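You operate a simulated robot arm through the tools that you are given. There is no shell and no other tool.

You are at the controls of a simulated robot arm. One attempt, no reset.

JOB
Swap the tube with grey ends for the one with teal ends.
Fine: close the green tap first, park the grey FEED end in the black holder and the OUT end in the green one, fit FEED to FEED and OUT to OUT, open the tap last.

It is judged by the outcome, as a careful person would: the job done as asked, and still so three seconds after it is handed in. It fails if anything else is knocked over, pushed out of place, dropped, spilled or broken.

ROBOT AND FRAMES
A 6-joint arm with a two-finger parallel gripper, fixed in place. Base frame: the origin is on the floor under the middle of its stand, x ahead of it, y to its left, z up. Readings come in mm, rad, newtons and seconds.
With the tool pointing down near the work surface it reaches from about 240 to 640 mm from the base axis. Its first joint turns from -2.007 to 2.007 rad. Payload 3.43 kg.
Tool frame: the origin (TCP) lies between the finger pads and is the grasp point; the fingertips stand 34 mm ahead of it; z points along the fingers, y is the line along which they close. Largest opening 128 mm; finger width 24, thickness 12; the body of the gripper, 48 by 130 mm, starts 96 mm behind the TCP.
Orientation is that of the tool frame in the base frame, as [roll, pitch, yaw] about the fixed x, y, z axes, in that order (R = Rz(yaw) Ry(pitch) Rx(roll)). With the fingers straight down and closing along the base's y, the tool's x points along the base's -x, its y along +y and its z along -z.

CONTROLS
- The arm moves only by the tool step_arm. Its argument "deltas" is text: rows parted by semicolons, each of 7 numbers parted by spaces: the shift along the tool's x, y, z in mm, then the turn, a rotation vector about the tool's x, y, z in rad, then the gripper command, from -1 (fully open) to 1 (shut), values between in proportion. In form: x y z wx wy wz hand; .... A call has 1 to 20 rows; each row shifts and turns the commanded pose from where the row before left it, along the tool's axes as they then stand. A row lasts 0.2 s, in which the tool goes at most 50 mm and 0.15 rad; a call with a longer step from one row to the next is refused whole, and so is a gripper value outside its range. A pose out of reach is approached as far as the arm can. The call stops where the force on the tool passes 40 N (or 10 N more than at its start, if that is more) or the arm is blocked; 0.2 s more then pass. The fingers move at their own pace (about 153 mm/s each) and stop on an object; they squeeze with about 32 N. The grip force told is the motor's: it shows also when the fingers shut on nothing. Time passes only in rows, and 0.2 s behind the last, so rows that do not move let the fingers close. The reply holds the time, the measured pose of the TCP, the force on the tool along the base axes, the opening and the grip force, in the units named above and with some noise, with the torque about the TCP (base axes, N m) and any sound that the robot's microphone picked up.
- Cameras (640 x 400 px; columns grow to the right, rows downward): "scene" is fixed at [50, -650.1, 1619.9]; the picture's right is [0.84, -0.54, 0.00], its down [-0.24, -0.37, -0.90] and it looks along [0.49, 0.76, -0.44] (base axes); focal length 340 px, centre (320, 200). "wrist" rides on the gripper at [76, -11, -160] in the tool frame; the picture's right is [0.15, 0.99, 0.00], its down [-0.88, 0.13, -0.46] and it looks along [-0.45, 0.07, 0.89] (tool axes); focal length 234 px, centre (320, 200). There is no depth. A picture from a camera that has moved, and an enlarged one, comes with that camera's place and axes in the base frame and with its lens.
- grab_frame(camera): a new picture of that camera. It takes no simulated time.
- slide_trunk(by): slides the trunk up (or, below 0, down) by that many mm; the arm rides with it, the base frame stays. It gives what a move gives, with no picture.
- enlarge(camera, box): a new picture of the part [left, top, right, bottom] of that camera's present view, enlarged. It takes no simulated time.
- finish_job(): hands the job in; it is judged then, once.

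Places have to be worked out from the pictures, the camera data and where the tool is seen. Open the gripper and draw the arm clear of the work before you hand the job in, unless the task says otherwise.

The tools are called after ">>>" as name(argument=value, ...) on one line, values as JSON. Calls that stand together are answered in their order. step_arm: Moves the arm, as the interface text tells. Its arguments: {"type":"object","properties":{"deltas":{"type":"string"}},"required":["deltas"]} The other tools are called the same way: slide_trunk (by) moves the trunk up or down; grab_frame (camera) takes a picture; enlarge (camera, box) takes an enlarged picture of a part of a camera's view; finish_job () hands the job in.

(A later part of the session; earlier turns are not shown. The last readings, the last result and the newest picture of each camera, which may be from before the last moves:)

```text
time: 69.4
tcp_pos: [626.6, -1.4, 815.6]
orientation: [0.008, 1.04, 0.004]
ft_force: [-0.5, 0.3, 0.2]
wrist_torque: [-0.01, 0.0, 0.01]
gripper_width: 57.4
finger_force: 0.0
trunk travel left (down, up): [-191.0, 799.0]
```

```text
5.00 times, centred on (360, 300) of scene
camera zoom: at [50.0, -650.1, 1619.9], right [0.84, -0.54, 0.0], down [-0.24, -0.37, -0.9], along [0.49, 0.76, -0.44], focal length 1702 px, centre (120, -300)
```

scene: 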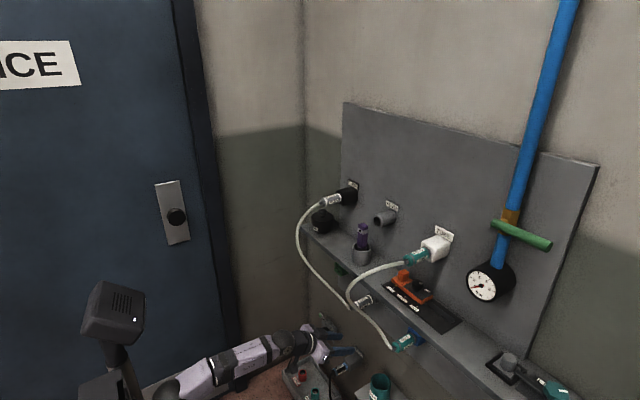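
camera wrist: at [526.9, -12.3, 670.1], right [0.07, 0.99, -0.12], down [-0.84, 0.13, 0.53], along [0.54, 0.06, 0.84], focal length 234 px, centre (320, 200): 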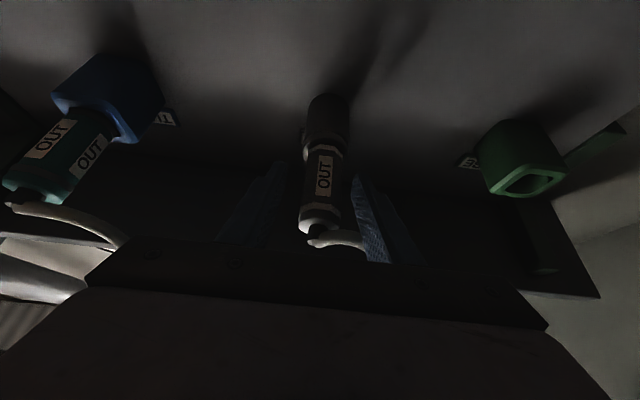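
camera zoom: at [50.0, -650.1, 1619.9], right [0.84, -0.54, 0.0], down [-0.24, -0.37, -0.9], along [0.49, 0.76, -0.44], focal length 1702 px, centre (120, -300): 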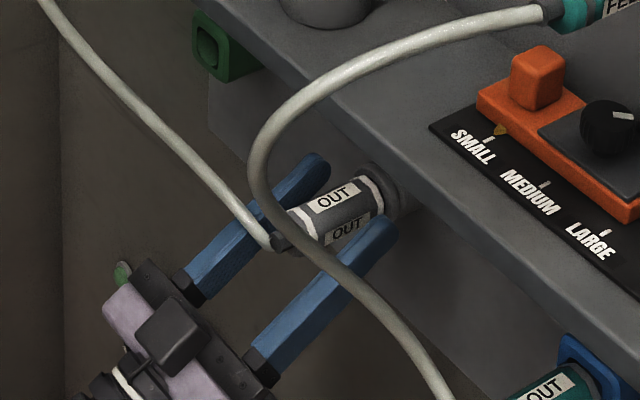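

Straddling the grey OUT body, hose passing above the fingers. Closing the gripper.

>>> step_arm(deltas="0 0 0 0 0 0 0.45; 0 0 0 0 0 0 1; 0 0 0 0 0 0 1; 0 0 0 0 0 0 1")

>>> enlarge(camera="wrist", box=[240, 80, 420, 270])

```text
time: 70.4
tcp_pos: [626.0, 0.0, 814.7]
orientation: [0.003, 1.041, 0.004]
ft_force: [3.3, 6.8, 0.4]
wrist_torque: [-0.05, -0.02, 0.1]
gripper_width: 29.0
finger_force: 32.3
trunk travel left (down, up): [-191.0, 799.0]
```

```text
2.11 times, centred on (330, 175) of wrist
camera zoom: at [526.8, -11.3, 670.0], right [0.07, 0.99, -0.12], down [-0.84, 0.13, 0.53], along [0.54, 0.07, 0.84], focal length 493 px, centre (299, 253)
```

zoom: 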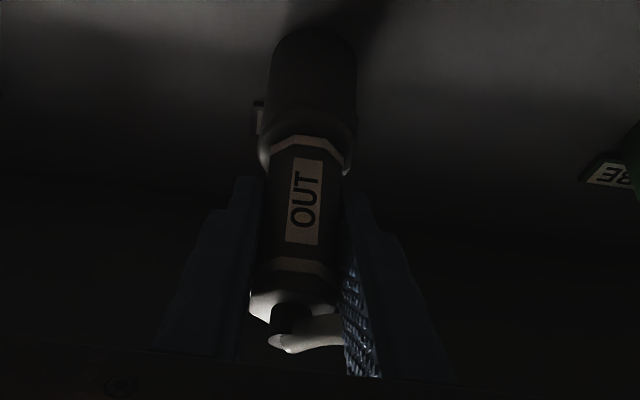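

Gripped at 29 mm. I'll relax the +y load by 2 mm and then pull straight out along −x in small steps.

>>> step_arm(deltas="0 2 0 0 0 0 1; 0 0 0 0 0 0 1; -1.52 0 -2.59 0 0 0 1; -1.52 0 -2.59 0 0 0 1; -1.52 0 -2.59 0 0 0 1; -1.52 0 -2.59 0 0 0 1; -1.52 0 -2.59 0 0 0 1; 0 0 0 0 0 0 1")

>>> enlarge(camera="scene", box=[310, 260, 410, 340])

```text
time: 72.2
tcp_pos: [611.3, 0.1, 815.5]
orientation: [0.008, 1.04, 0.007]
ft_force: [0.1, 0.0, -0.1]
wrist_torque: [-0.04, -0.01, -0.01]
gripper_width: 28.7
finger_force: 31.8
trunk travel left (down, up): [-191.0, 799.0]
```

```text
5.00 times, centred on (360, 300) of scene
camera zoom: at [50.0, -650.1, 1619.9], right [0.84, -0.54, 0.0], down [-0.24, -0.37, -0.9], along [0.49, 0.76, -0.44], focal length 1702 px, centre (120, -300)
```

zoom: 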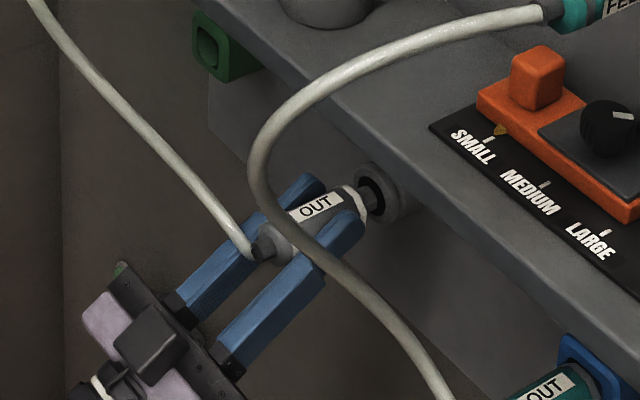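

It's sliding out freely. Pulling another 40 mm to clear the port.

>>> step_arm(deltas="-2.53 0 -4.31 0 0 0 1; -2.53 0 -4.31 0 0 0 1; -2.53 0 -4.31 0 0 0 1; -2.53 0 -4.31 0 0 0 1; -2.53 0 -4.31 0 0 0 1; -2.53 0 -4.31 0 0 0 1; -2.53 0 -4.31 0 0 0 1; -2.53 0 -4.31 0 0 0 1; 0 0 0 0 0 0 1")

>>> grab_frame(camera="wrist")

>>> enlarge(camera="scene", box=[290, 250, 410, 340])

```text
time: 74.2
tcp_pos: [572.2, 1.2, 814.4]
orientation: [0.007, 1.039, 0.006]
ft_force: [0.2, 0.3, 0.1]
wrist_torque: [0.03, -0.01, 0.04]
gripper_width: 28.7
finger_force: 32.1
trunk travel left (down, up): [-191.0, 799.0]
```

```text
taken
camera wrist: at [472.4, -9.3, 669.4], right [0.07, 0.99, -0.12], down [-0.84, 0.13, 0.53], along [0.54, 0.06, 0.84], focal length 234 px, centre (320, 200)
```

wrist: 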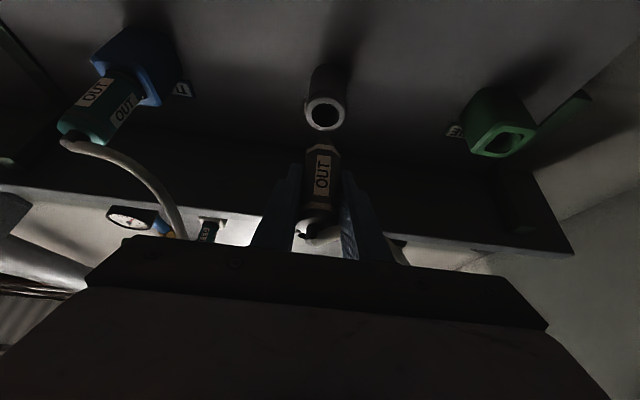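

```text
4.44 times, centred on (350, 295) of scene
camera zoom: at [50.0, -650.1, 1619.9], right [0.84, -0.54, 0.0], down [-0.24, -0.37, -0.9], along [0.49, 0.76, -0.44], focal length 1513 px, centre (187, -222)
```

zoom: 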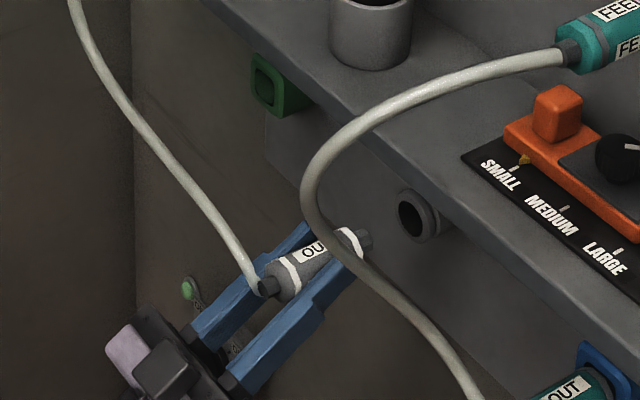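

OUT end is free of its port. I'll carry it +188 mm in y to in front of the green holder.

>>> step_arm(deltas="0 37.6 0 0 0 0 1; 0 37.6 0 0 0 0 1; 0 37.6 0 0 0 0 1; 0 37.6 0 0 0 0 1; 0 37.6 0 0 0 0 1; 0 0 0 0 0 0 1")

>>> enlarge(camera="wrist", box=[240, 60, 420, 260])

>>> enlarge(camera="scene", box=[305, 245, 365, 305])

```text
time: 75.6
tcp_pos: [572.1, 190.8, 815.0]
orientation: [0.008, 1.04, 0.005]
ft_force: [-0.6, -0.2, -0.2]
wrist_torque: [-0.03, 0.01, -0.02]
gripper_width: 29.0
finger_force: 32.0
trunk travel left (down, up): [-191.0, 799.0]
```

```text
2.00 times, centred on (330, 160) of wrist
camera zoom: at [472.6, 178.8, 668.5], right [0.08, 0.99, -0.12], down [-0.84, 0.13, 0.53], along [0.54, 0.06, 0.84], focal length 468 px, centre (300, 280)
```

zoom: 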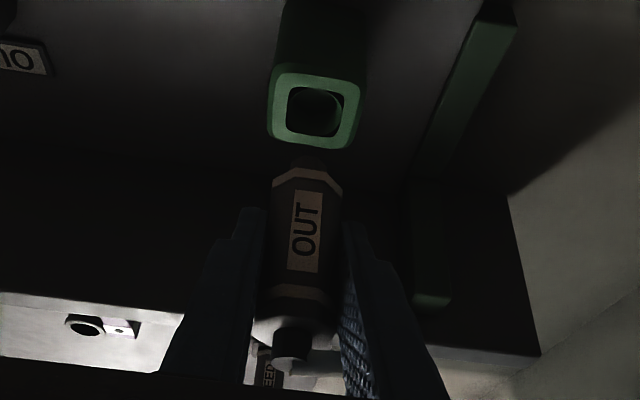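

```text
6.67 times, centred on (335, 275) of scene
camera zoom: at [50.0, -650.1, 1619.9], right [0.84, -0.54, 0.0], down [-0.24, -0.37, -0.9], along [0.49, 0.76, -0.44], focal length 2270 px, centre (220, -300)
```

zoom: 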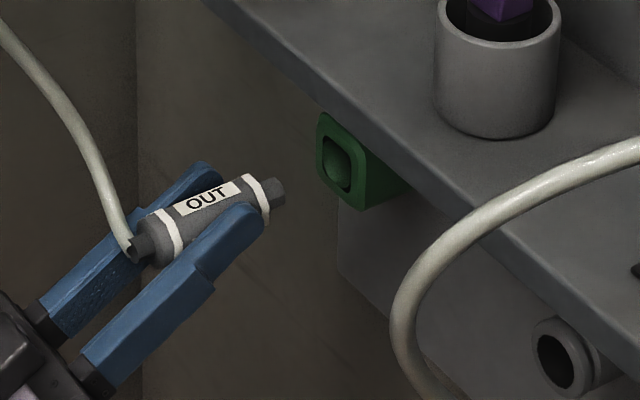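

Nearly aligned; the wrist view suggests ~+1 mm in y. I'll zoom the scene camera more to check the height.

>>> enlarge(camera="scene", box=[320, 255, 360, 290])

>>> enlarge(camera="wrist", box=[290, 90, 370, 170])

```text
11.43 times, centred on (340, 272) of scene
camera zoom: at [50.0, -650.1, 1619.9], right [0.84, -0.54, 0.0], down [-0.24, -0.37, -0.9], along [0.49, 0.76, -0.44], focal length 3891 px, centre (91, -629)
```

zoom: 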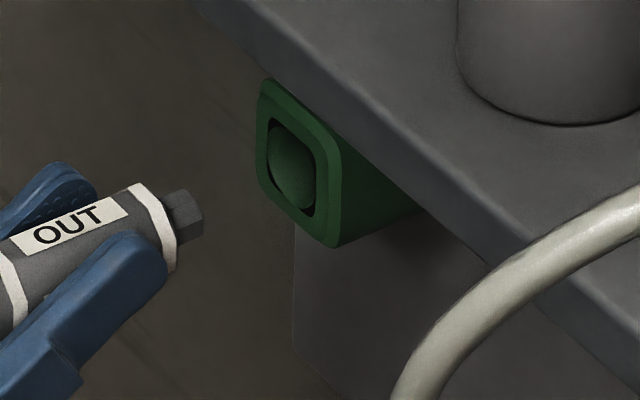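

```text
5.00 times, centred on (330, 130) of wrist
camera zoom: at [472.6, 178.8, 668.5], right [0.08, 0.99, -0.12], down [-0.84, 0.13, 0.53], along [0.54, 0.06, 0.84], focal length 1171 px, centre (270, 550)
```

zoom: 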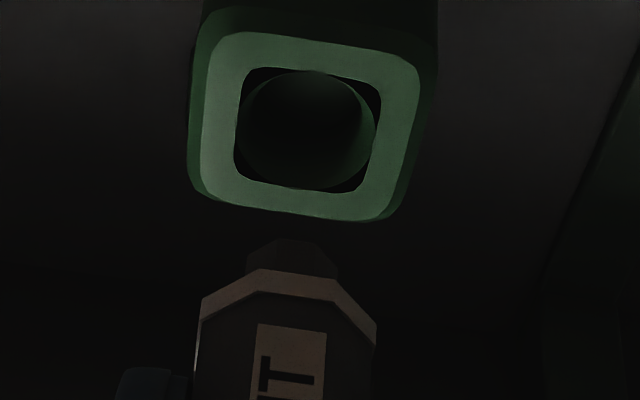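

The nose (~18 mm) has ±4 mm of room in the ~27 mm hole; I'll add 1.8 mm in y and advance 30 mm to the mouth.

>>> step_arm(deltas="0 1.8 0 0 0 0 1; 3.8 0 6.46 0 0 0 1; 3.8 0 6.46 0 0 0 1; 3.8 0 6.46 0 0 0 1; 3.8 0 6.46 0 0 0 1; 0 0 0 0 0 0 1")

>>> enlarge(camera="scene", box=[320, 255, 360, 290])

>>> enlarge(camera="wrist", box=[270, 80, 390, 200])

```text
time: 77.0
tcp_pos: [603.1, 190.1, 815.0]
orientation: [0.008, 1.041, 0.006]
ft_force: [0.9, 0.2, 0.4]
wrist_torque: [0.03, 0.01, 0.02]
gripper_width: 28.7
finger_force: 32.0
trunk travel left (down, up): [-191.0, 799.0]
```

```text
11.43 times, centred on (340, 272) of scene
camera zoom: at [50.0, -650.1, 1619.9], right [0.84, -0.54, 0.0], down [-0.24, -0.37, -0.9], along [0.49, 0.76, -0.44], focal length 3891 px, centre (91, -629)
```

zoom: 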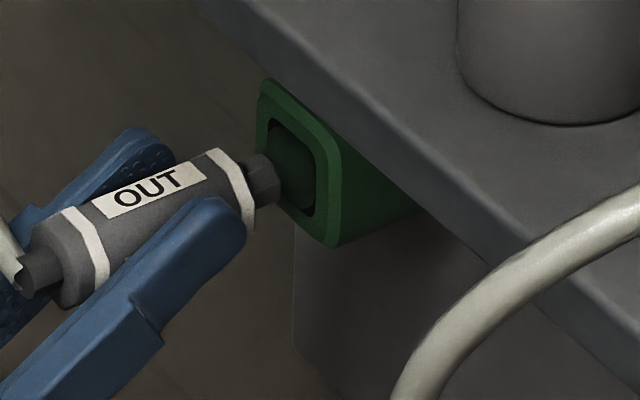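

```text
3.33 times, centred on (330, 140) of wrist
camera zoom: at [503.4, 179.2, 669.7], right [0.07, 0.99, -0.12], down [-0.84, 0.13, 0.53], along [0.54, 0.06, 0.84], focal length 781 px, centre (287, 400)
```

zoom: 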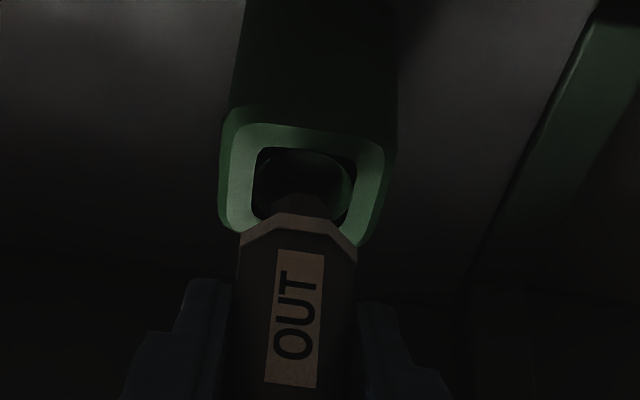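

Nose is at the hole and centred within tolerance. Pushing in slowly with force monitoring.

>>> step_arm(deltas="2.02 0 3.45 0 0 0 1; 2.02 0 3.45 0 0 0 1; 2.02 0 3.45 0 0 0 1; 2.02 0 3.45 0 0 0 1; 2.02 0 3.45 0 0 0 1; 0 0 0 0 0 0 1")

>>> enlarge(camera="scene", box=[320, 255, 360, 290])

```text
time: 78.4
tcp_pos: [622.5, 190.0, 815.7]
orientation: [0.006, 1.04, 0.007]
ft_force: [-0.8, -1.0, -0.2]
wrist_torque: [-0.01, -0.02, -0.01]
gripper_width: 28.8
finger_force: 31.6
trunk travel left (down, up): [-191.0, 799.0]
```

```text
11.43 times, centred on (340, 272) of scene
camera zoom: at [50.0, -650.1, 1619.9], right [0.84, -0.54, 0.0], down [-0.24, -0.37, -0.9], along [0.49, 0.76, -0.44], focal length 3891 px, centre (91, -629)
```

zoom: 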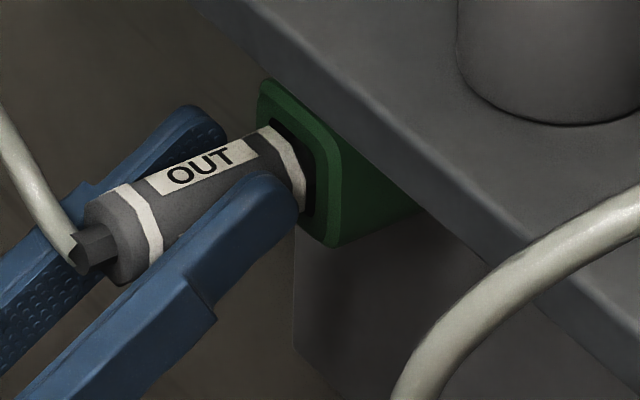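

No resistance yet at x=622.5. Continuing in 1.5 mm steps until it bottoms like the FEED end did.

>>> step_arm(deltas="0.76 0 1.29 0 0 0 1; 0.76 0 1.29 0 0 0 1; 0.76 0 1.29 0 0 0 1; 0.76 0 1.29 0 0 0 1; 0 0 0 0 0 0 1")

>>> enlarge(camera="scene", box=[320, 255, 360, 290])

```text
time: 79.6
tcp_pos: [627.8, 189.0, 816.6]
orientation: [0.008, 1.039, 0.007]
ft_force: [-25.0, -2.8, -8.6]
wrist_torque: [0.04, -0.14, -0.1]
gripper_width: 28.7
finger_force: 32.4
trunk travel left (down, up): [-191.0, 799.0]
```

```text
11.43 times, centred on (340, 272) of scene
camera zoom: at [50.0, -650.1, 1619.9], right [0.84, -0.54, 0.0], down [-0.24, -0.37, -0.9], along [0.49, 0.76, -0.44], focal length 3891 px, centre (91, -629)
```

zoom: 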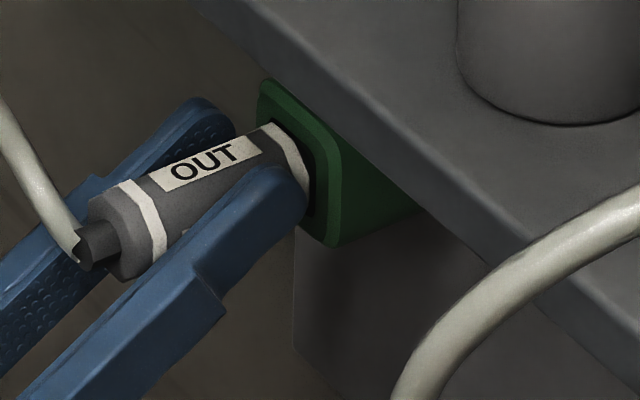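

Bottomed with 25 N at x≈627, matching its port depth. Relax the push and open the gripper gently.

>>> step_arm(deltas="-1.2 0 -2.1 0 0 0 1; 0 0 0 0 0 0 1; 0 0 0 0 0 0 0.5; 0 0 0 0 0 0 0.25; 0 0 0 0 0 0 0.15; 0 0 0 0 0 0 0.15")

>>> enlarge(camera="scene", box=[310, 250, 370, 300])

>>> grab_frame(camera="wrist")

```text
time: 81.0
tcp_pos: [625.8, 191.0, 816.3]
orientation: [0.007, 1.04, 0.005]
ft_force: [-0.2, 0.3, 0.2]
wrist_torque: [0.02, -0.01, 0.03]
gripper_width: 54.3
finger_force: 0.0
trunk travel left (down, up): [-191.0, 799.0]
```

```text
8.00 times, centred on (340, 275) of scene
camera zoom: at [50.0, -650.1, 1619.9], right [0.84, -0.54, 0.0], down [-0.24, -0.37, -0.9], along [0.49, 0.76, -0.44], focal length 2724 px, centre (160, -400)
```

zoom: 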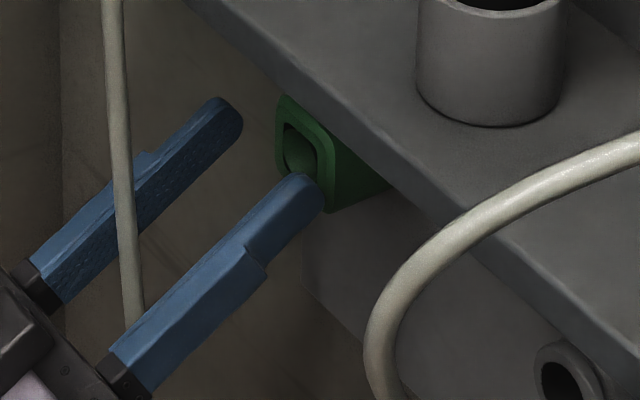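

```text
taken
camera wrist: at [526.2, 179.9, 669.9], right [0.07, 0.99, -0.12], down [-0.84, 0.13, 0.53], along [0.54, 0.06, 0.84], focal length 234 px, centre (320, 200)
```

wrist: 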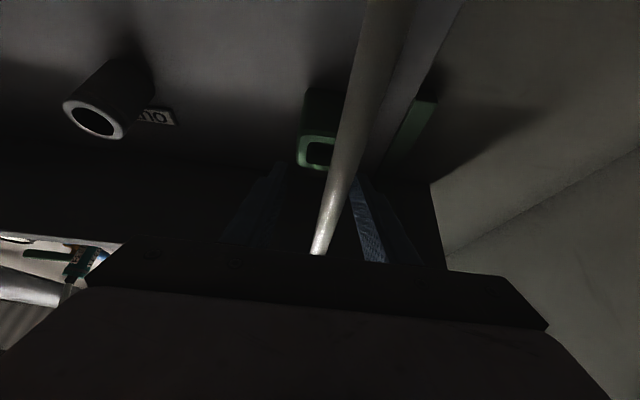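

The OUT end did not hold: the hose now hangs down, so it slipped out of the green holder when released. I'll locate it before moving anything.

>>> grab_frame(camera="scene")

>>> enlarge(camera="scene", box=[260, 180, 400, 400])

>>> enlarge(camera="wrist", box=[240, 0, 480, 270])

```text
taken
```

scene: 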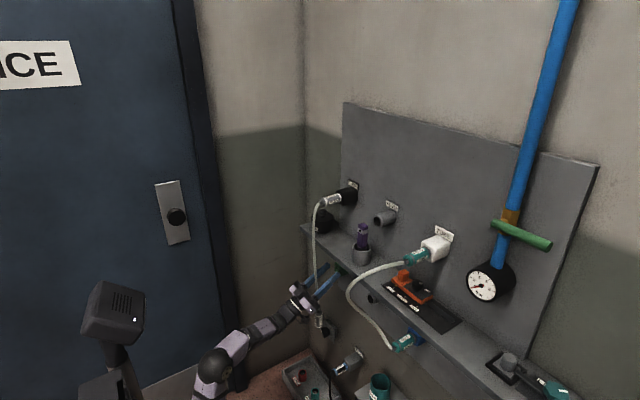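

```text
1.82 times, centred on (330, 290) of scene
camera zoom: at [50.0, -650.1, 1619.9], right [0.84, -0.54, 0.0], down [-0.24, -0.37, -0.9], along [0.49, 0.76, -0.44], focal length 619 px, centre (302, 36)
```

zoom: 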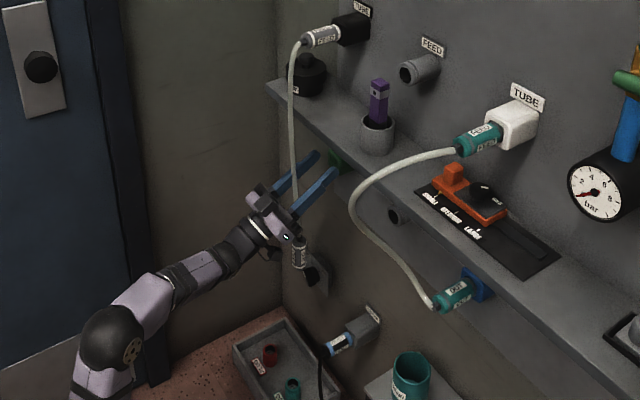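

```text
1.48 times, centred on (360, 135) of wrist
camera zoom: at [526.2, 179.9, 669.9], right [0.07, 0.99, -0.12], down [-0.84, 0.13, 0.53], along [0.54, 0.06, 0.84], focal length 347 px, centre (261, 296)
```

zoom: 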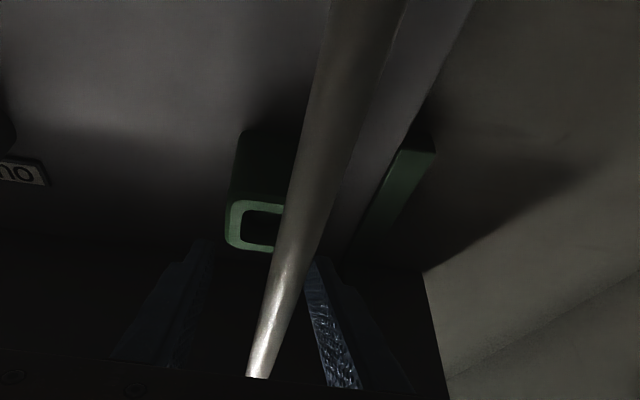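

The grey OUT end is hanging safely by its hose just below (around x≈570, y≈185, z≈615), with the hose between my open fingers. I'll open wider and retreat straight back in −x so the hose is left undisturbed.

>>> step_arm(deltas="0 0 0 0 0 0 -0.2; 0 0 0 0 0 0 -0.2; -10 0 -17.2 0 0 0 -0.2; -12.7 0 -21.5 0 0 0 -0.2; -12.7 0 -21.5 0 0 0 -0.2; -12.7 0 -21.5 0 0 0 -0.2; 0 0 0 0 0 0 -0.2")

>>> grab_frame(camera="wrist")

>>> enlarge(camera="scene", box=[260, 180, 400, 400])

```text
time: 82.6
tcp_pos: [531.4, 190.1, 816.2]
orientation: [0.008, 1.039, 0.005]
ft_force: [-0.3, -0.2, -0.5]
wrist_torque: [0.02, 0.04, -0.01]
gripper_width: 76.6
finger_force: 0.1
trunk travel left (down, up): [-191.0, 799.0]
```

```text
taken
camera wrist: at [431.9, 179.4, 670.1], right [0.07, 0.99, -0.12], down [-0.84, 0.13, 0.53], along [0.54, 0.06, 0.84], focal length 234 px, centre (320, 200)
```

wrist: 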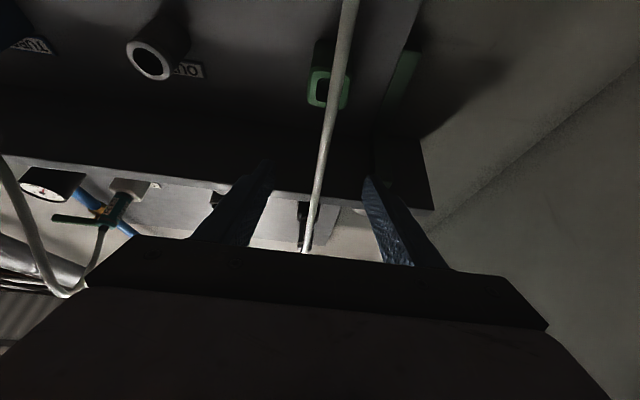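

```text
1.82 times, centred on (330, 290) of scene
camera zoom: at [50.0, -650.1, 1619.9], right [0.84, -0.54, 0.0], down [-0.24, -0.37, -0.9], along [0.49, 0.76, -0.44], focal length 619 px, centre (302, 36)
```

zoom: 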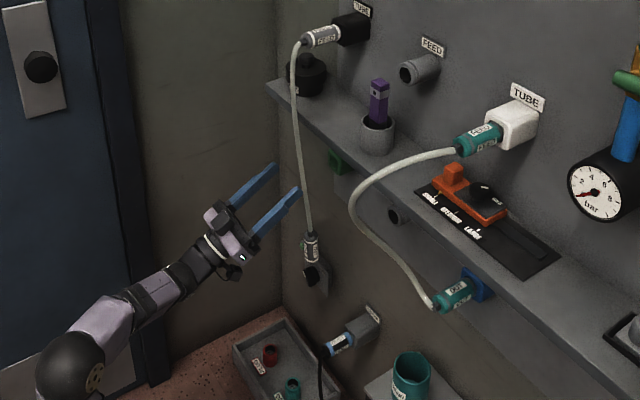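

The hose now hangs freely with the OUT end near z≈620. I'll zoom on it to get its position and tilt.

>>> enlarge(camera="scene", box=[295, 290, 355, 340])

>>> enlarge(camera="scene", box=[300, 180, 370, 340])

```text
8.00 times, centred on (325, 315) of scene
camera zoom: at [50.0, -650.1, 1619.9], right [0.84, -0.54, 0.0], down [-0.24, -0.37, -0.9], along [0.49, 0.76, -0.44], focal length 2724 px, centre (280, -720)
```

zoom: 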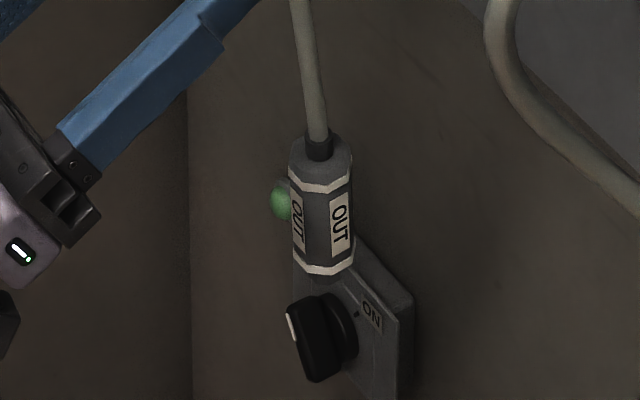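

```text
2.50 times, centred on (335, 260) of scene
camera zoom: at [50.0, -650.1, 1619.9], right [0.84, -0.54, 0.0], down [-0.24, -0.37, -0.9], along [0.49, 0.76, -0.44], focal length 851 px, centre (282, 50)
```

zoom: 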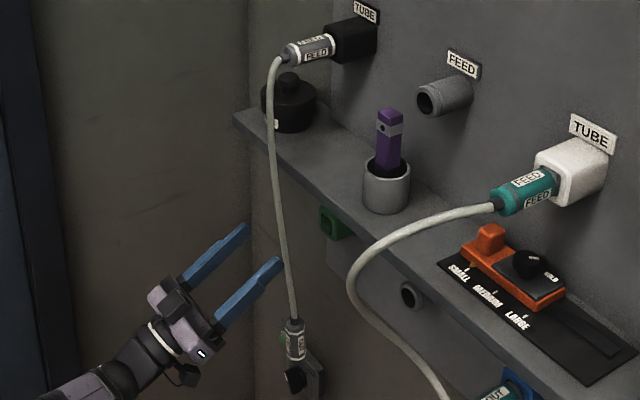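

The grey OUT end hangs at about (612,190,613), nose down. I'll rotate the tool to point mostly down (30° forward) while staying back from the hose, so I can take it with the same grip geometry as before.

>>> step_arm(deltas="16.6 0 5.8 0 0.1428 0 -0.2; 15.6 0 3.7 0 0.1428 0 -0.2; 14.7 0 1.5 0 0.1428 0 -0.2; 14.4 0 -0.6 0 0.1428 0 -0.2; 14.5 0 -2.9 0 0.1428 0 -0.2; 14.8 0 -5.2 0 0.1428 0 -0.2; 15.3 0 -7.4 0 0.1428 0 -0.2; 16 0 -9.3 0 0.1428 0 -0.2; 17.3 0 -11.4 0 0.1428 0 -0.2; 18.8 0 -13 0 0.1428 0 -0.2; 20.5 0 -14.6 0 0.1428 0 -0.2; 0 0 0 0 0 0 -0.2")

>>> grab_frame(camera="wrist")

>>> grab_frame(camera="scene")

```text
time: 85.2
tcp_pos: [453.7, 190.6, 697.7]
orientation: [3.138, 0.529, 3.141]
ft_force: [-0.4, -0.4, -0.3]
wrist_torque: [0.0, -0.03, 0.03]
gripper_width: 76.8
finger_force: 0.2
trunk travel left (down, up): [-191.0, 799.0]
```

```text
taken
camera wrist: at [307.4, 179.4, 798.5], right [-0.13, 0.99, -0.07], down [0.53, 0.13, 0.84], along [0.84, 0.07, -0.54], focal length 234 px, centre (320, 200)
```

wrist: 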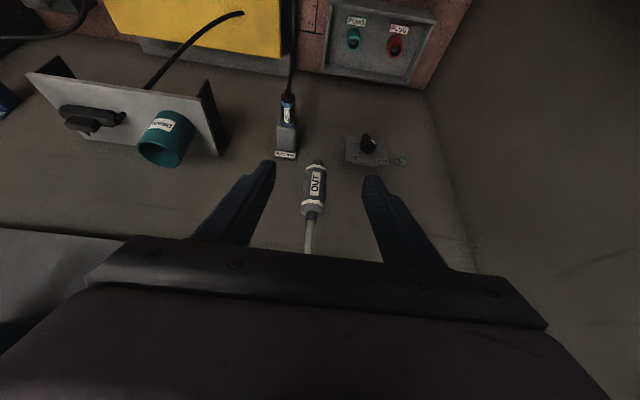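

```text
taken
```

scene: 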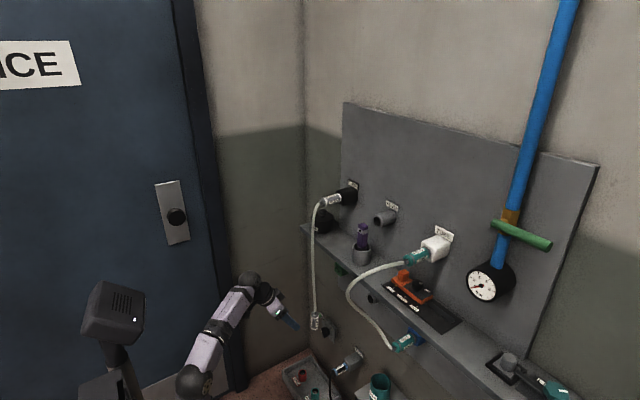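

Very clear view of the hanging OUT end between the fingers. I'll re-measure it in the scene camera to fix its depth before approaching.

>>> enlarge(camera="scene", box=[295, 290, 355, 340])

>>> enlarge(camera="wrist", box=[270, 140, 370, 260])

```text
8.00 times, centred on (325, 315) of scene
camera zoom: at [50.0, -650.1, 1619.9], right [0.84, -0.54, 0.0], down [-0.24, -0.37, -0.9], along [0.49, 0.76, -0.44], focal length 2724 px, centre (280, -720)
```

zoom: 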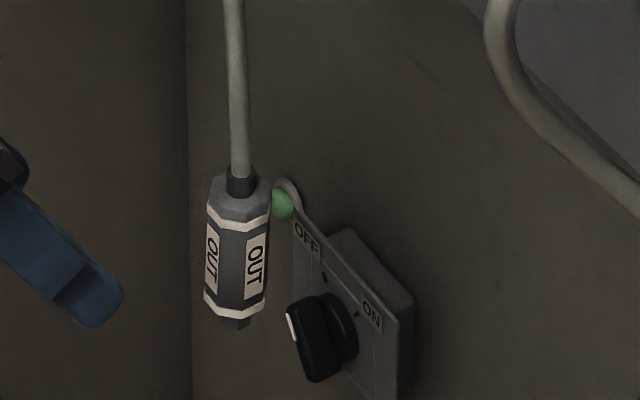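

```text
3.33 times, centred on (320, 200) of wrist
camera zoom: at [307.4, 179.4, 798.5], right [-0.13, 0.99, -0.07], down [0.53, 0.13, 0.84], along [0.84, 0.07, -0.54], focal length 781 px, centre (320, 200)
```

zoom: 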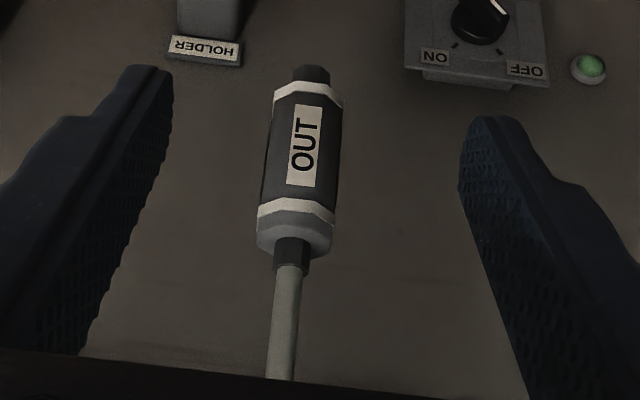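

The end is swinging slightly (now near (565,193,612)). I'll wait a couple of seconds for it to settle and re-measure.

>>> step_arm(deltas="0 0 0 0 0 0 -0.2; 0 0 0 0 0 0 -0.2; 0 0 0 0 0 0 -0.2; 0 0 0 0 0 0 -0.2; 0 0 0 0 0 0 -0.2; 0 0 0 0 0 0 -0.2; 0 0 0 0 0 0 -0.2; 0 0 0 0 0 0 -0.2; 0 0 0 0 0 0 -0.2; 0 0 0 0 0 0 -0.2; 0 0 0 0 0 0 -0.2; 0 0 0 0 0 0 -0.2")

>>> enlarge(camera="scene", box=[295, 290, 355, 340])

>>> enlarge(camera="wrist", box=[270, 140, 370, 260])

```text
time: 87.8
tcp_pos: [453.9, 190.2, 698.9]
orientation: [3.14, 0.53, 3.137]
ft_force: [-0.4, -0.1, -0.1]
wrist_torque: [0.01, -0.02, 0.01]
gripper_width: 76.8
finger_force: 0.1
trunk travel left (down, up): [-191.0, 799.0]
```

```text
8.00 times, centred on (325, 315) of scene
camera zoom: at [50.0, -650.1, 1619.9], right [0.84, -0.54, 0.0], down [-0.24, -0.37, -0.9], along [0.49, 0.76, -0.44], focal length 2724 px, centre (280, -720)
```

zoom: 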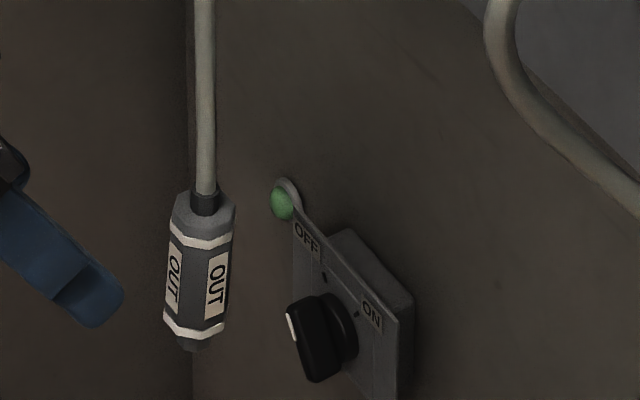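

```text
3.33 times, centred on (320, 200) of wrist
camera zoom: at [307.5, 179.4, 798.2], right [-0.13, 0.99, -0.07], down [0.53, 0.13, 0.84], along [0.84, 0.07, -0.54], focal length 781 px, centre (320, 200)
```

zoom: 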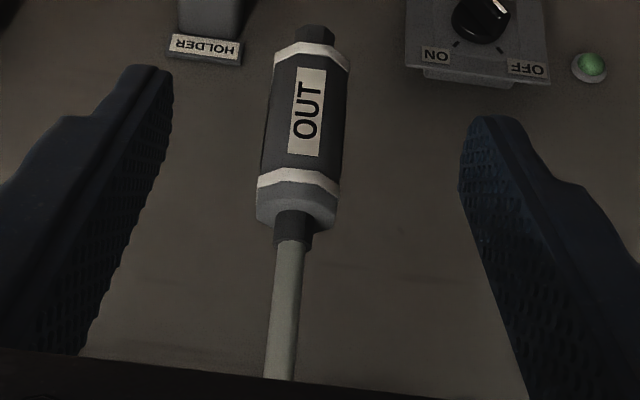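

It's still drifting (now x≈542). Waiting a bit longer to see where it settles.

>>> step_arm(deltas="0 0 0 0 0 0 -0.2; 0 0 0 0 0 0 -0.2; 0 0 0 0 0 0 -0.2; 0 0 0 0 0 0 -0.2; 0 0 0 0 0 0 -0.2; 0 0 0 0 0 0 -0.2; 0 0 0 0 0 0 -0.2; 0 0 0 0 0 0 -0.2; 0 0 0 0 0 0 -0.2; 0 0 0 0 0 0 -0.2; 0 0 0 0 0 0 -0.2; 0 0 0 0 0 0 -0.2; 0 0 0 0 0 0 -0.2; 0 0 0 0 0 0 -0.2; 0 0 0 0 0 0 -0.2; 0 0 0 0 0 0 -0.2; 0 0 0 0 0 0 -0.2; 0 0 0 0 0 0 -0.2; 0 0 0 0 0 0 -0.2; 0 0 0 0 0 0 -0.2")

>>> enlarge(camera="scene", box=[295, 290, 355, 340])

>>> enlarge(camera="wrist", box=[270, 140, 370, 260])

```text
time: 92.0
tcp_pos: [453.4, 191.3, 698.8]
orientation: [3.139, 0.53, 3.138]
ft_force: [0.6, 0.4, 0.5]
wrist_torque: [-0.02, 0.03, 0.0]
gripper_width: 76.9
finger_force: 0.1
trunk travel left (down, up): [-191.0, 799.0]
```

```text
8.00 times, centred on (325, 315) of scene
camera zoom: at [50.0, -650.1, 1619.9], right [0.84, -0.54, 0.0], down [-0.24, -0.37, -0.9], along [0.49, 0.76, -0.44], focal length 2724 px, centre (280, -720)
```

zoom: 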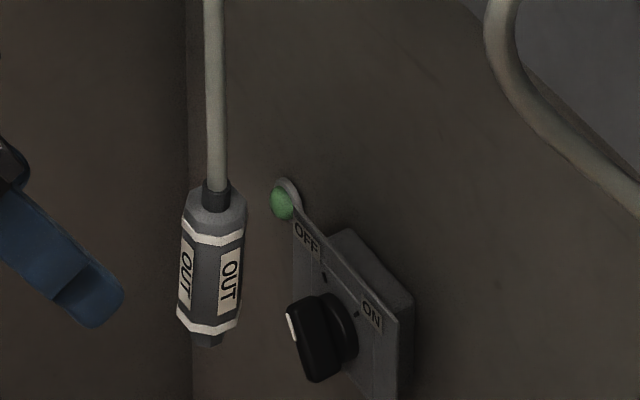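

```text
3.33 times, centred on (320, 200) of wrist
camera zoom: at [307.5, 179.4, 798.2], right [-0.13, 0.99, -0.07], down [0.53, 0.13, 0.84], along [0.84, 0.07, -0.54], focal length 781 px, centre (320, 200)
```

zoom: 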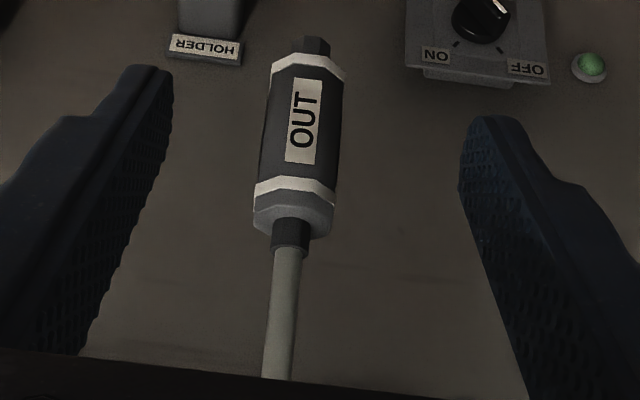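

Residual swing is only a few mm around (549,190,613). I'll approach with the fingers straddling it in y, aiming the TCP at (549,190,627) on its body.

>>> step_arm(deltas="-23.3 -0.3 15.3 0 0 0 -0.2; -23.3 -0.3 15.3 0 0 0 -0.2; 0 0 26.6 0 0 0 -0.2; 0 0 26.6 0 0 0 -0.2; 0 0 26.6 0 0 0 -0.2; 0 0 0 0 0 0 -0.2")

>>> grab_frame(camera="wrist")

>>> enlarge(camera="scene", box=[285, 280, 355, 350])

```text
time: 93.4
tcp_pos: [546.3, 197.2, 626.1]
orientation: [-3.135, 0.538, 3.14]
ft_force: [0.3, -0.1, 0.1]
wrist_torque: [-0.01, 0.02, 0.03]
gripper_width: 76.8
finger_force: 0.2
out of reach, approached as far as the arm can: row 2, 3
trunk travel left (down, up): [-191.0, 799.0]
```

```text
taken
camera wrist: at [398.6, 186.9, 724.7], right [-0.12, 0.99, -0.08], down [0.52, 0.13, 0.84], along [0.84, 0.06, -0.53], focal length 234 px, centre (320, 200)
```

wrist: 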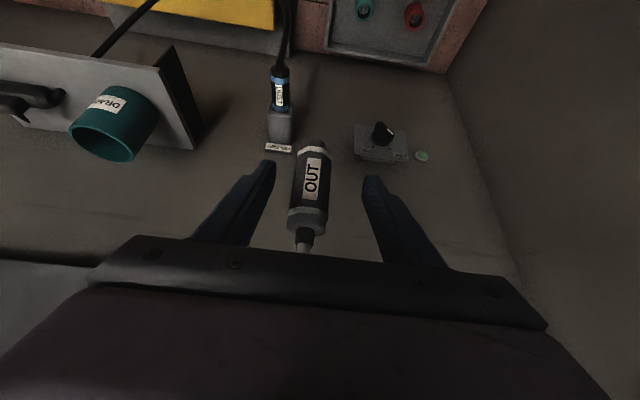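

```text
5.71 times, centred on (320, 315) of scene
camera zoom: at [50.0, -650.1, 1619.9], right [0.84, -0.54, 0.0], down [-0.24, -0.37, -0.9], along [0.49, 0.76, -0.44], focal length 1946 px, centre (320, -457)
```

zoom: 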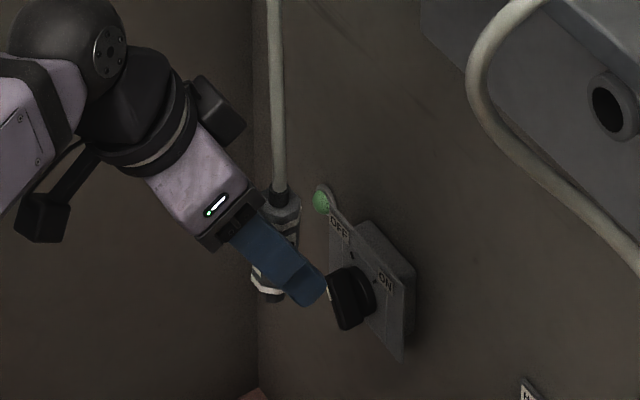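

The TCP ended 7 mm off in y (reach limit en route), with the end still centred at (549,189). I'll correct y by −7.5 and x by +3, then close.

>>> step_arm(deltas="-1.3 -3.8 0.8 0 0 0 -0.2; -1.3 -3.7 0.8 0 0 0 -0.2; 0 0 0 0 0 0 -0.2")

>>> enlarge(camera="wrist", box=[240, 130, 400, 270])

```text
time: 94.2
tcp_pos: [545.5, 196.0, 624.6]
orientation: [-3.135, 0.539, 3.139]
ft_force: [-0.8, 0.8, -0.4]
wrist_torque: [-0.02, 0.0, -0.01]
gripper_width: 76.7
finger_force: 0.0
out of reach, approached as far as the arm can: row 1, 2
trunk travel left (down, up): [-191.0, 799.0]
```

```text
2.86 times, centred on (320, 200) of wrist
camera zoom: at [398.1, 185.7, 723.7], right [-0.12, 0.99, -0.08], down [0.52, 0.13, 0.84], along [0.84, 0.06, -0.53], focal length 669 px, centre (320, 200)
```

zoom: 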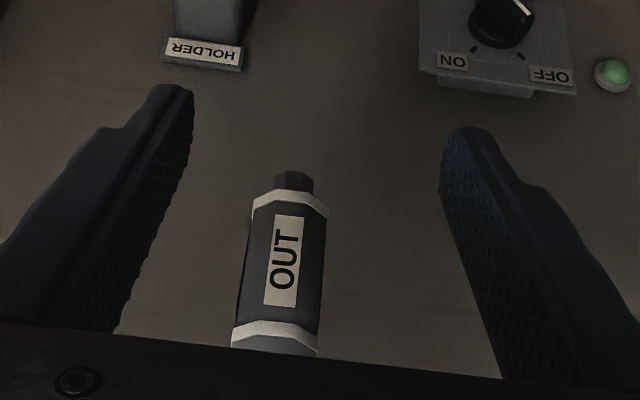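

The end appears to have moved; let me look at the overall scene before doing anything else.

>>> grab_frame(camera="scene")

>>> enlarge(camera="scene", box=[270, 180, 370, 350])

>>> grab_frame(camera="wrist")

```text
taken
```

scene: 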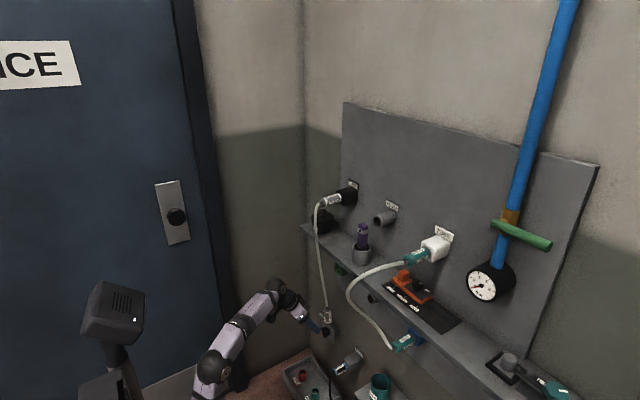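

```text
2.35 times, centred on (320, 265) of scene
camera zoom: at [50.0, -650.1, 1619.9], right [0.84, -0.54, 0.0], down [-0.24, -0.37, -0.9], along [0.49, 0.76, -0.44], focal length 801 px, centre (320, 47)
```

zoom: 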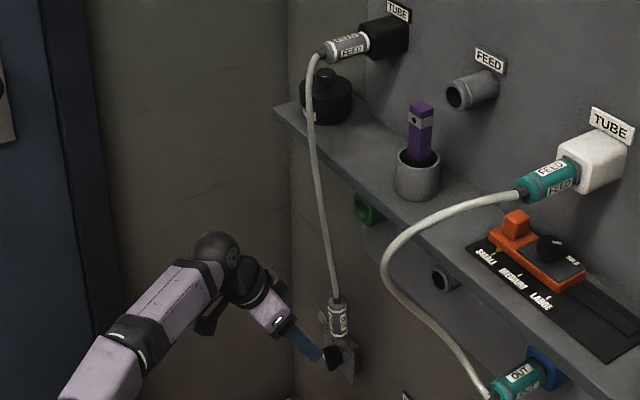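

```text
taken
camera wrist: at [398.1, 185.7, 723.7], right [-0.12, 0.99, -0.08], down [0.52, 0.13, 0.84], along [0.84, 0.06, -0.53], focal length 234 px, centre (320, 200)
```

wrist: 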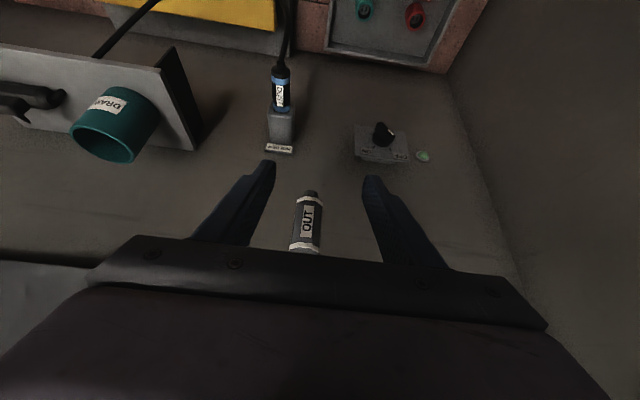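

The end is actually swinging like a pendulum (my samples were in phase). I'll back off along the tool axis and let it damp for several seconds, sampling at different phases.

>>> step_arm(deltas="0 0 -25 0 0 0 -0.2; 0 0 -25 0 0 0 -0.2; 0 0 -25 0 0 0 -0.2; 0 0 0 0 0 0 -0.2; 0 0 0 0 0 0 -0.2; 0 0 0 0 0 0 -0.2; 0 0 0 0 0 0 -0.2; 0 0 0 0 0 0 -0.2; 0 0 0 0 0 0 -0.2; 0 0 0 0 0 0 -0.2; 0 0 0 0 0 0 -0.2; 0 0 0 0 0 0 -0.2; 0 0 0 0 0 0 -0.2; 0 0 0 0 0 0 -0.2; 0 0 0 0 0 0 -0.2; 0 0 0 0 0 0 -0.2; 0 0 0 0 0 0 -0.2; 0 0 0 0 0 0 -0.2; 0 0 0 0 0 0 -0.2; 0 0 0 0 0 0 -0.2")

>>> enlarge(camera="scene", box=[295, 290, 355, 340])

>>> step_arm(deltas="0 0 0 0 0 0 -0.2")

>>> enlarge(camera="scene", box=[295, 290, 355, 340])

>>> step_arm(deltas="0 0 0 0 0 0 -0.2")

>>> enlarge(camera="scene", box=[295, 290, 355, 340])

```text
time: 98.4
tcp_pos: [507.4, 195.7, 690.6]
orientation: [-3.137, 0.537, 3.137]
ft_force: [-0.2, -0.4, -0.6]
wrist_torque: [0.01, -0.02, 0.01]
gripper_width: 76.6
finger_force: 0.0
trunk travel left (down, up): [-191.0, 799.0]
```

```text
8.00 times, centred on (325, 315) of scene
camera zoom: at [50.0, -650.1, 1619.9], right [0.84, -0.54, 0.0], down [-0.24, -0.37, -0.9], along [0.49, 0.76, -0.44], focal length 2724 px, centre (280, -720)
```

zoom: 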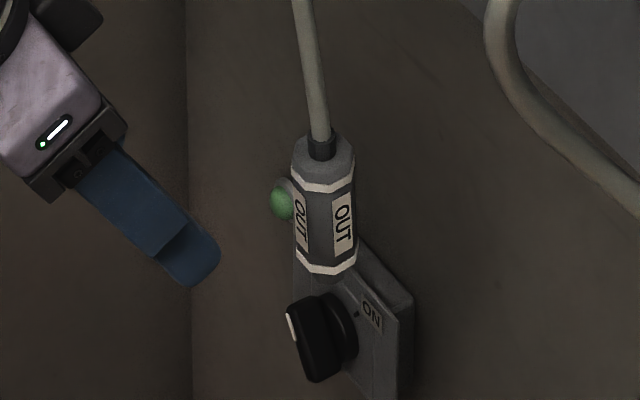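

```text
time: 98.8
tcp_pos: [507.6, 195.7, 689.6]
orientation: [-3.139, 0.537, 3.138]
ft_force: [1.2, -0.1, -0.4]
wrist_torque: [-0.03, -0.01, 0.01]
gripper_width: 76.7
finger_force: 0.1
trunk travel left (down, up): [-191.0, 799.0]
```

```text
8.00 times, centred on (325, 315) of scene
camera zoom: at [50.0, -650.1, 1619.9], right [0.84, -0.54, 0.0], down [-0.24, -0.37, -0.9], along [0.49, 0.76, -0.44], focal length 2724 px, centre (280, -720)
```

zoom: 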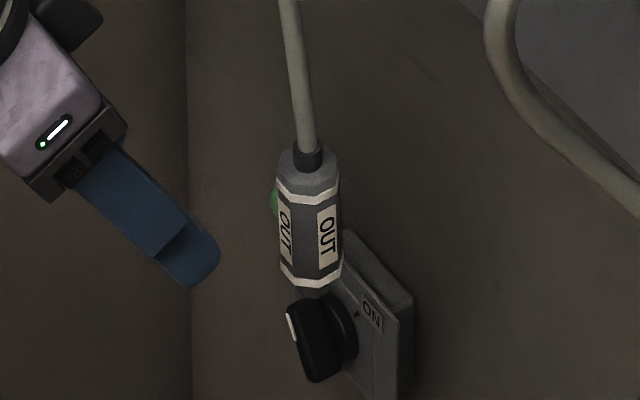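

```text
time: 99.2
tcp_pos: [506.8, 194.0, 688.9]
orientation: [-3.139, 0.537, 3.139]
ft_force: [0.1, 0.1, 0.1]
wrist_torque: [0.02, -0.01, -0.01]
gripper_width: 76.7
finger_force: 0.1
trunk travel left (down, up): [-191.0, 799.0]
```

```text
8.00 times, centred on (325, 315) of scene
camera zoom: at [50.0, -650.1, 1619.9], right [0.84, -0.54, 0.0], down [-0.24, -0.37, -0.9], along [0.49, 0.76, -0.44], focal length 2724 px, centre (280, -720)
```

zoom: 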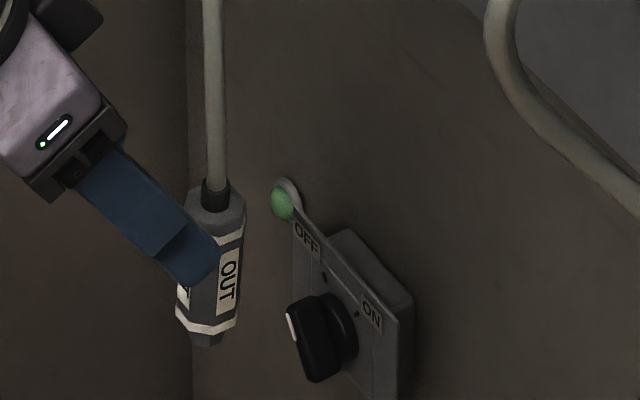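

It swings ±40 mm about x≈590 with little damping. I plan to gently stop it with closed fingers as a backstop, then open and grip. First I'll test whether I can correct y to 190 from here, since something limited that earlier.

>>> step_arm(deltas="0 -3 0 0 0 0 -0.2; 0 -3 0 0 0 0 -0.2; 0 0 0 0 0 0 -0.2")

>>> grab_frame(camera="scene")

```text
time: 100.0
tcp_pos: [506.0, 189.6, 689.7]
orientation: [-3.137, 0.536, 3.138]
ft_force: [-0.5, 0.0, -0.3]
wrist_torque: [0.0, 0.02, 0.0]
gripper_width: 76.9
finger_force: 0.1
trunk travel left (down, up): [-191.0, 799.0]
```

```text
taken
```

scene: 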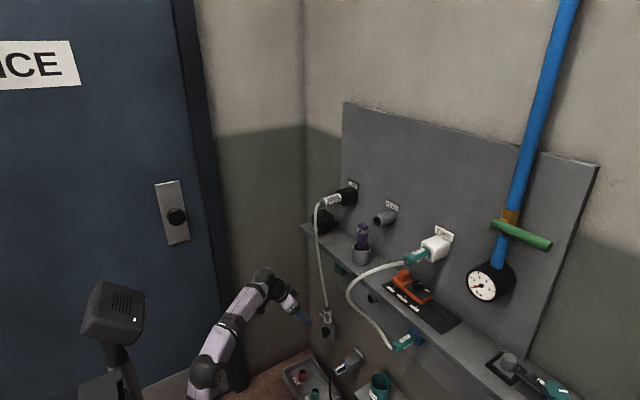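

That worked here. Now I'll close the fingers, drop behind the swinging end at its near turning point, and creep forward 2–3 mm per row so it is brought gently to rest against the fingertips.

>>> step_arm(deltas="0 0 0 0 0 0 1; 11.6 0 23.4 0 0 0 1; 11.6 0 23.4 0 0 0 1; -2.06 0 1.23 0 0 0 1; -2.06 0 1.23 0 0 0 1; -2.06 0 1.23 0 0 0 1; -2.06 0 1.23 0 0 0 1; -2.06 0 1.23 0 0 0 1; -2.06 0 1.23 0 0 0 1; -2.06 0 1.23 0 0 0 1; -2.06 0 1.23 0 0 0 1; -2.06 0 1.23 0 0 0 1; -2.06 0 1.23 0 0 0 1; -2.06 0 1.23 0 0 0 1; -2.06 0 1.23 0 0 0 1; -2.06 0 1.23 0 0 0 1; -2.06 0 1.23 0 0 0 1; 0 0 0 0 0 0 1")

>>> enlarge(camera="scene", box=[290, 285, 360, 345])

>>> grab_frame(camera="wrist")

```text
time: 103.8
tcp_pos: [538.4, 195.1, 635.2]
orientation: [-3.136, 0.539, 3.137]
ft_force: [-0.4, 0.5, -0.1]
wrist_torque: [0.0, -0.01, 0.02]
gripper_width: 0.1
finger_force: 32.1
out of reach, approached as far as the arm can: row 13, 16
trunk travel left (down, up): [-191.0, 799.0]
```

```text
6.67 times, centred on (325, 315) of scene
camera zoom: at [50.0, -650.1, 1619.9], right [0.84, -0.54, 0.0], down [-0.24, -0.37, -0.9], along [0.49, 0.76, -0.44], focal length 2270 px, centre (287, -567)
```

zoom: 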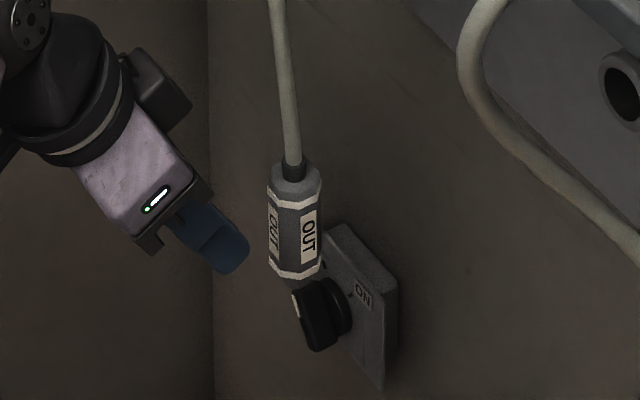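

```text
taken
camera wrist: at [392.5, 185.8, 733.3], right [-0.12, 0.99, -0.08], down [0.52, 0.13, 0.84], along [0.84, 0.06, -0.53], focal length 234 px, centre (320, 200)
```

wrist: 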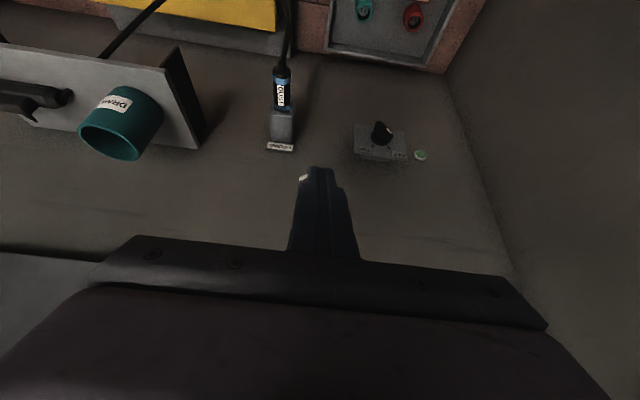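

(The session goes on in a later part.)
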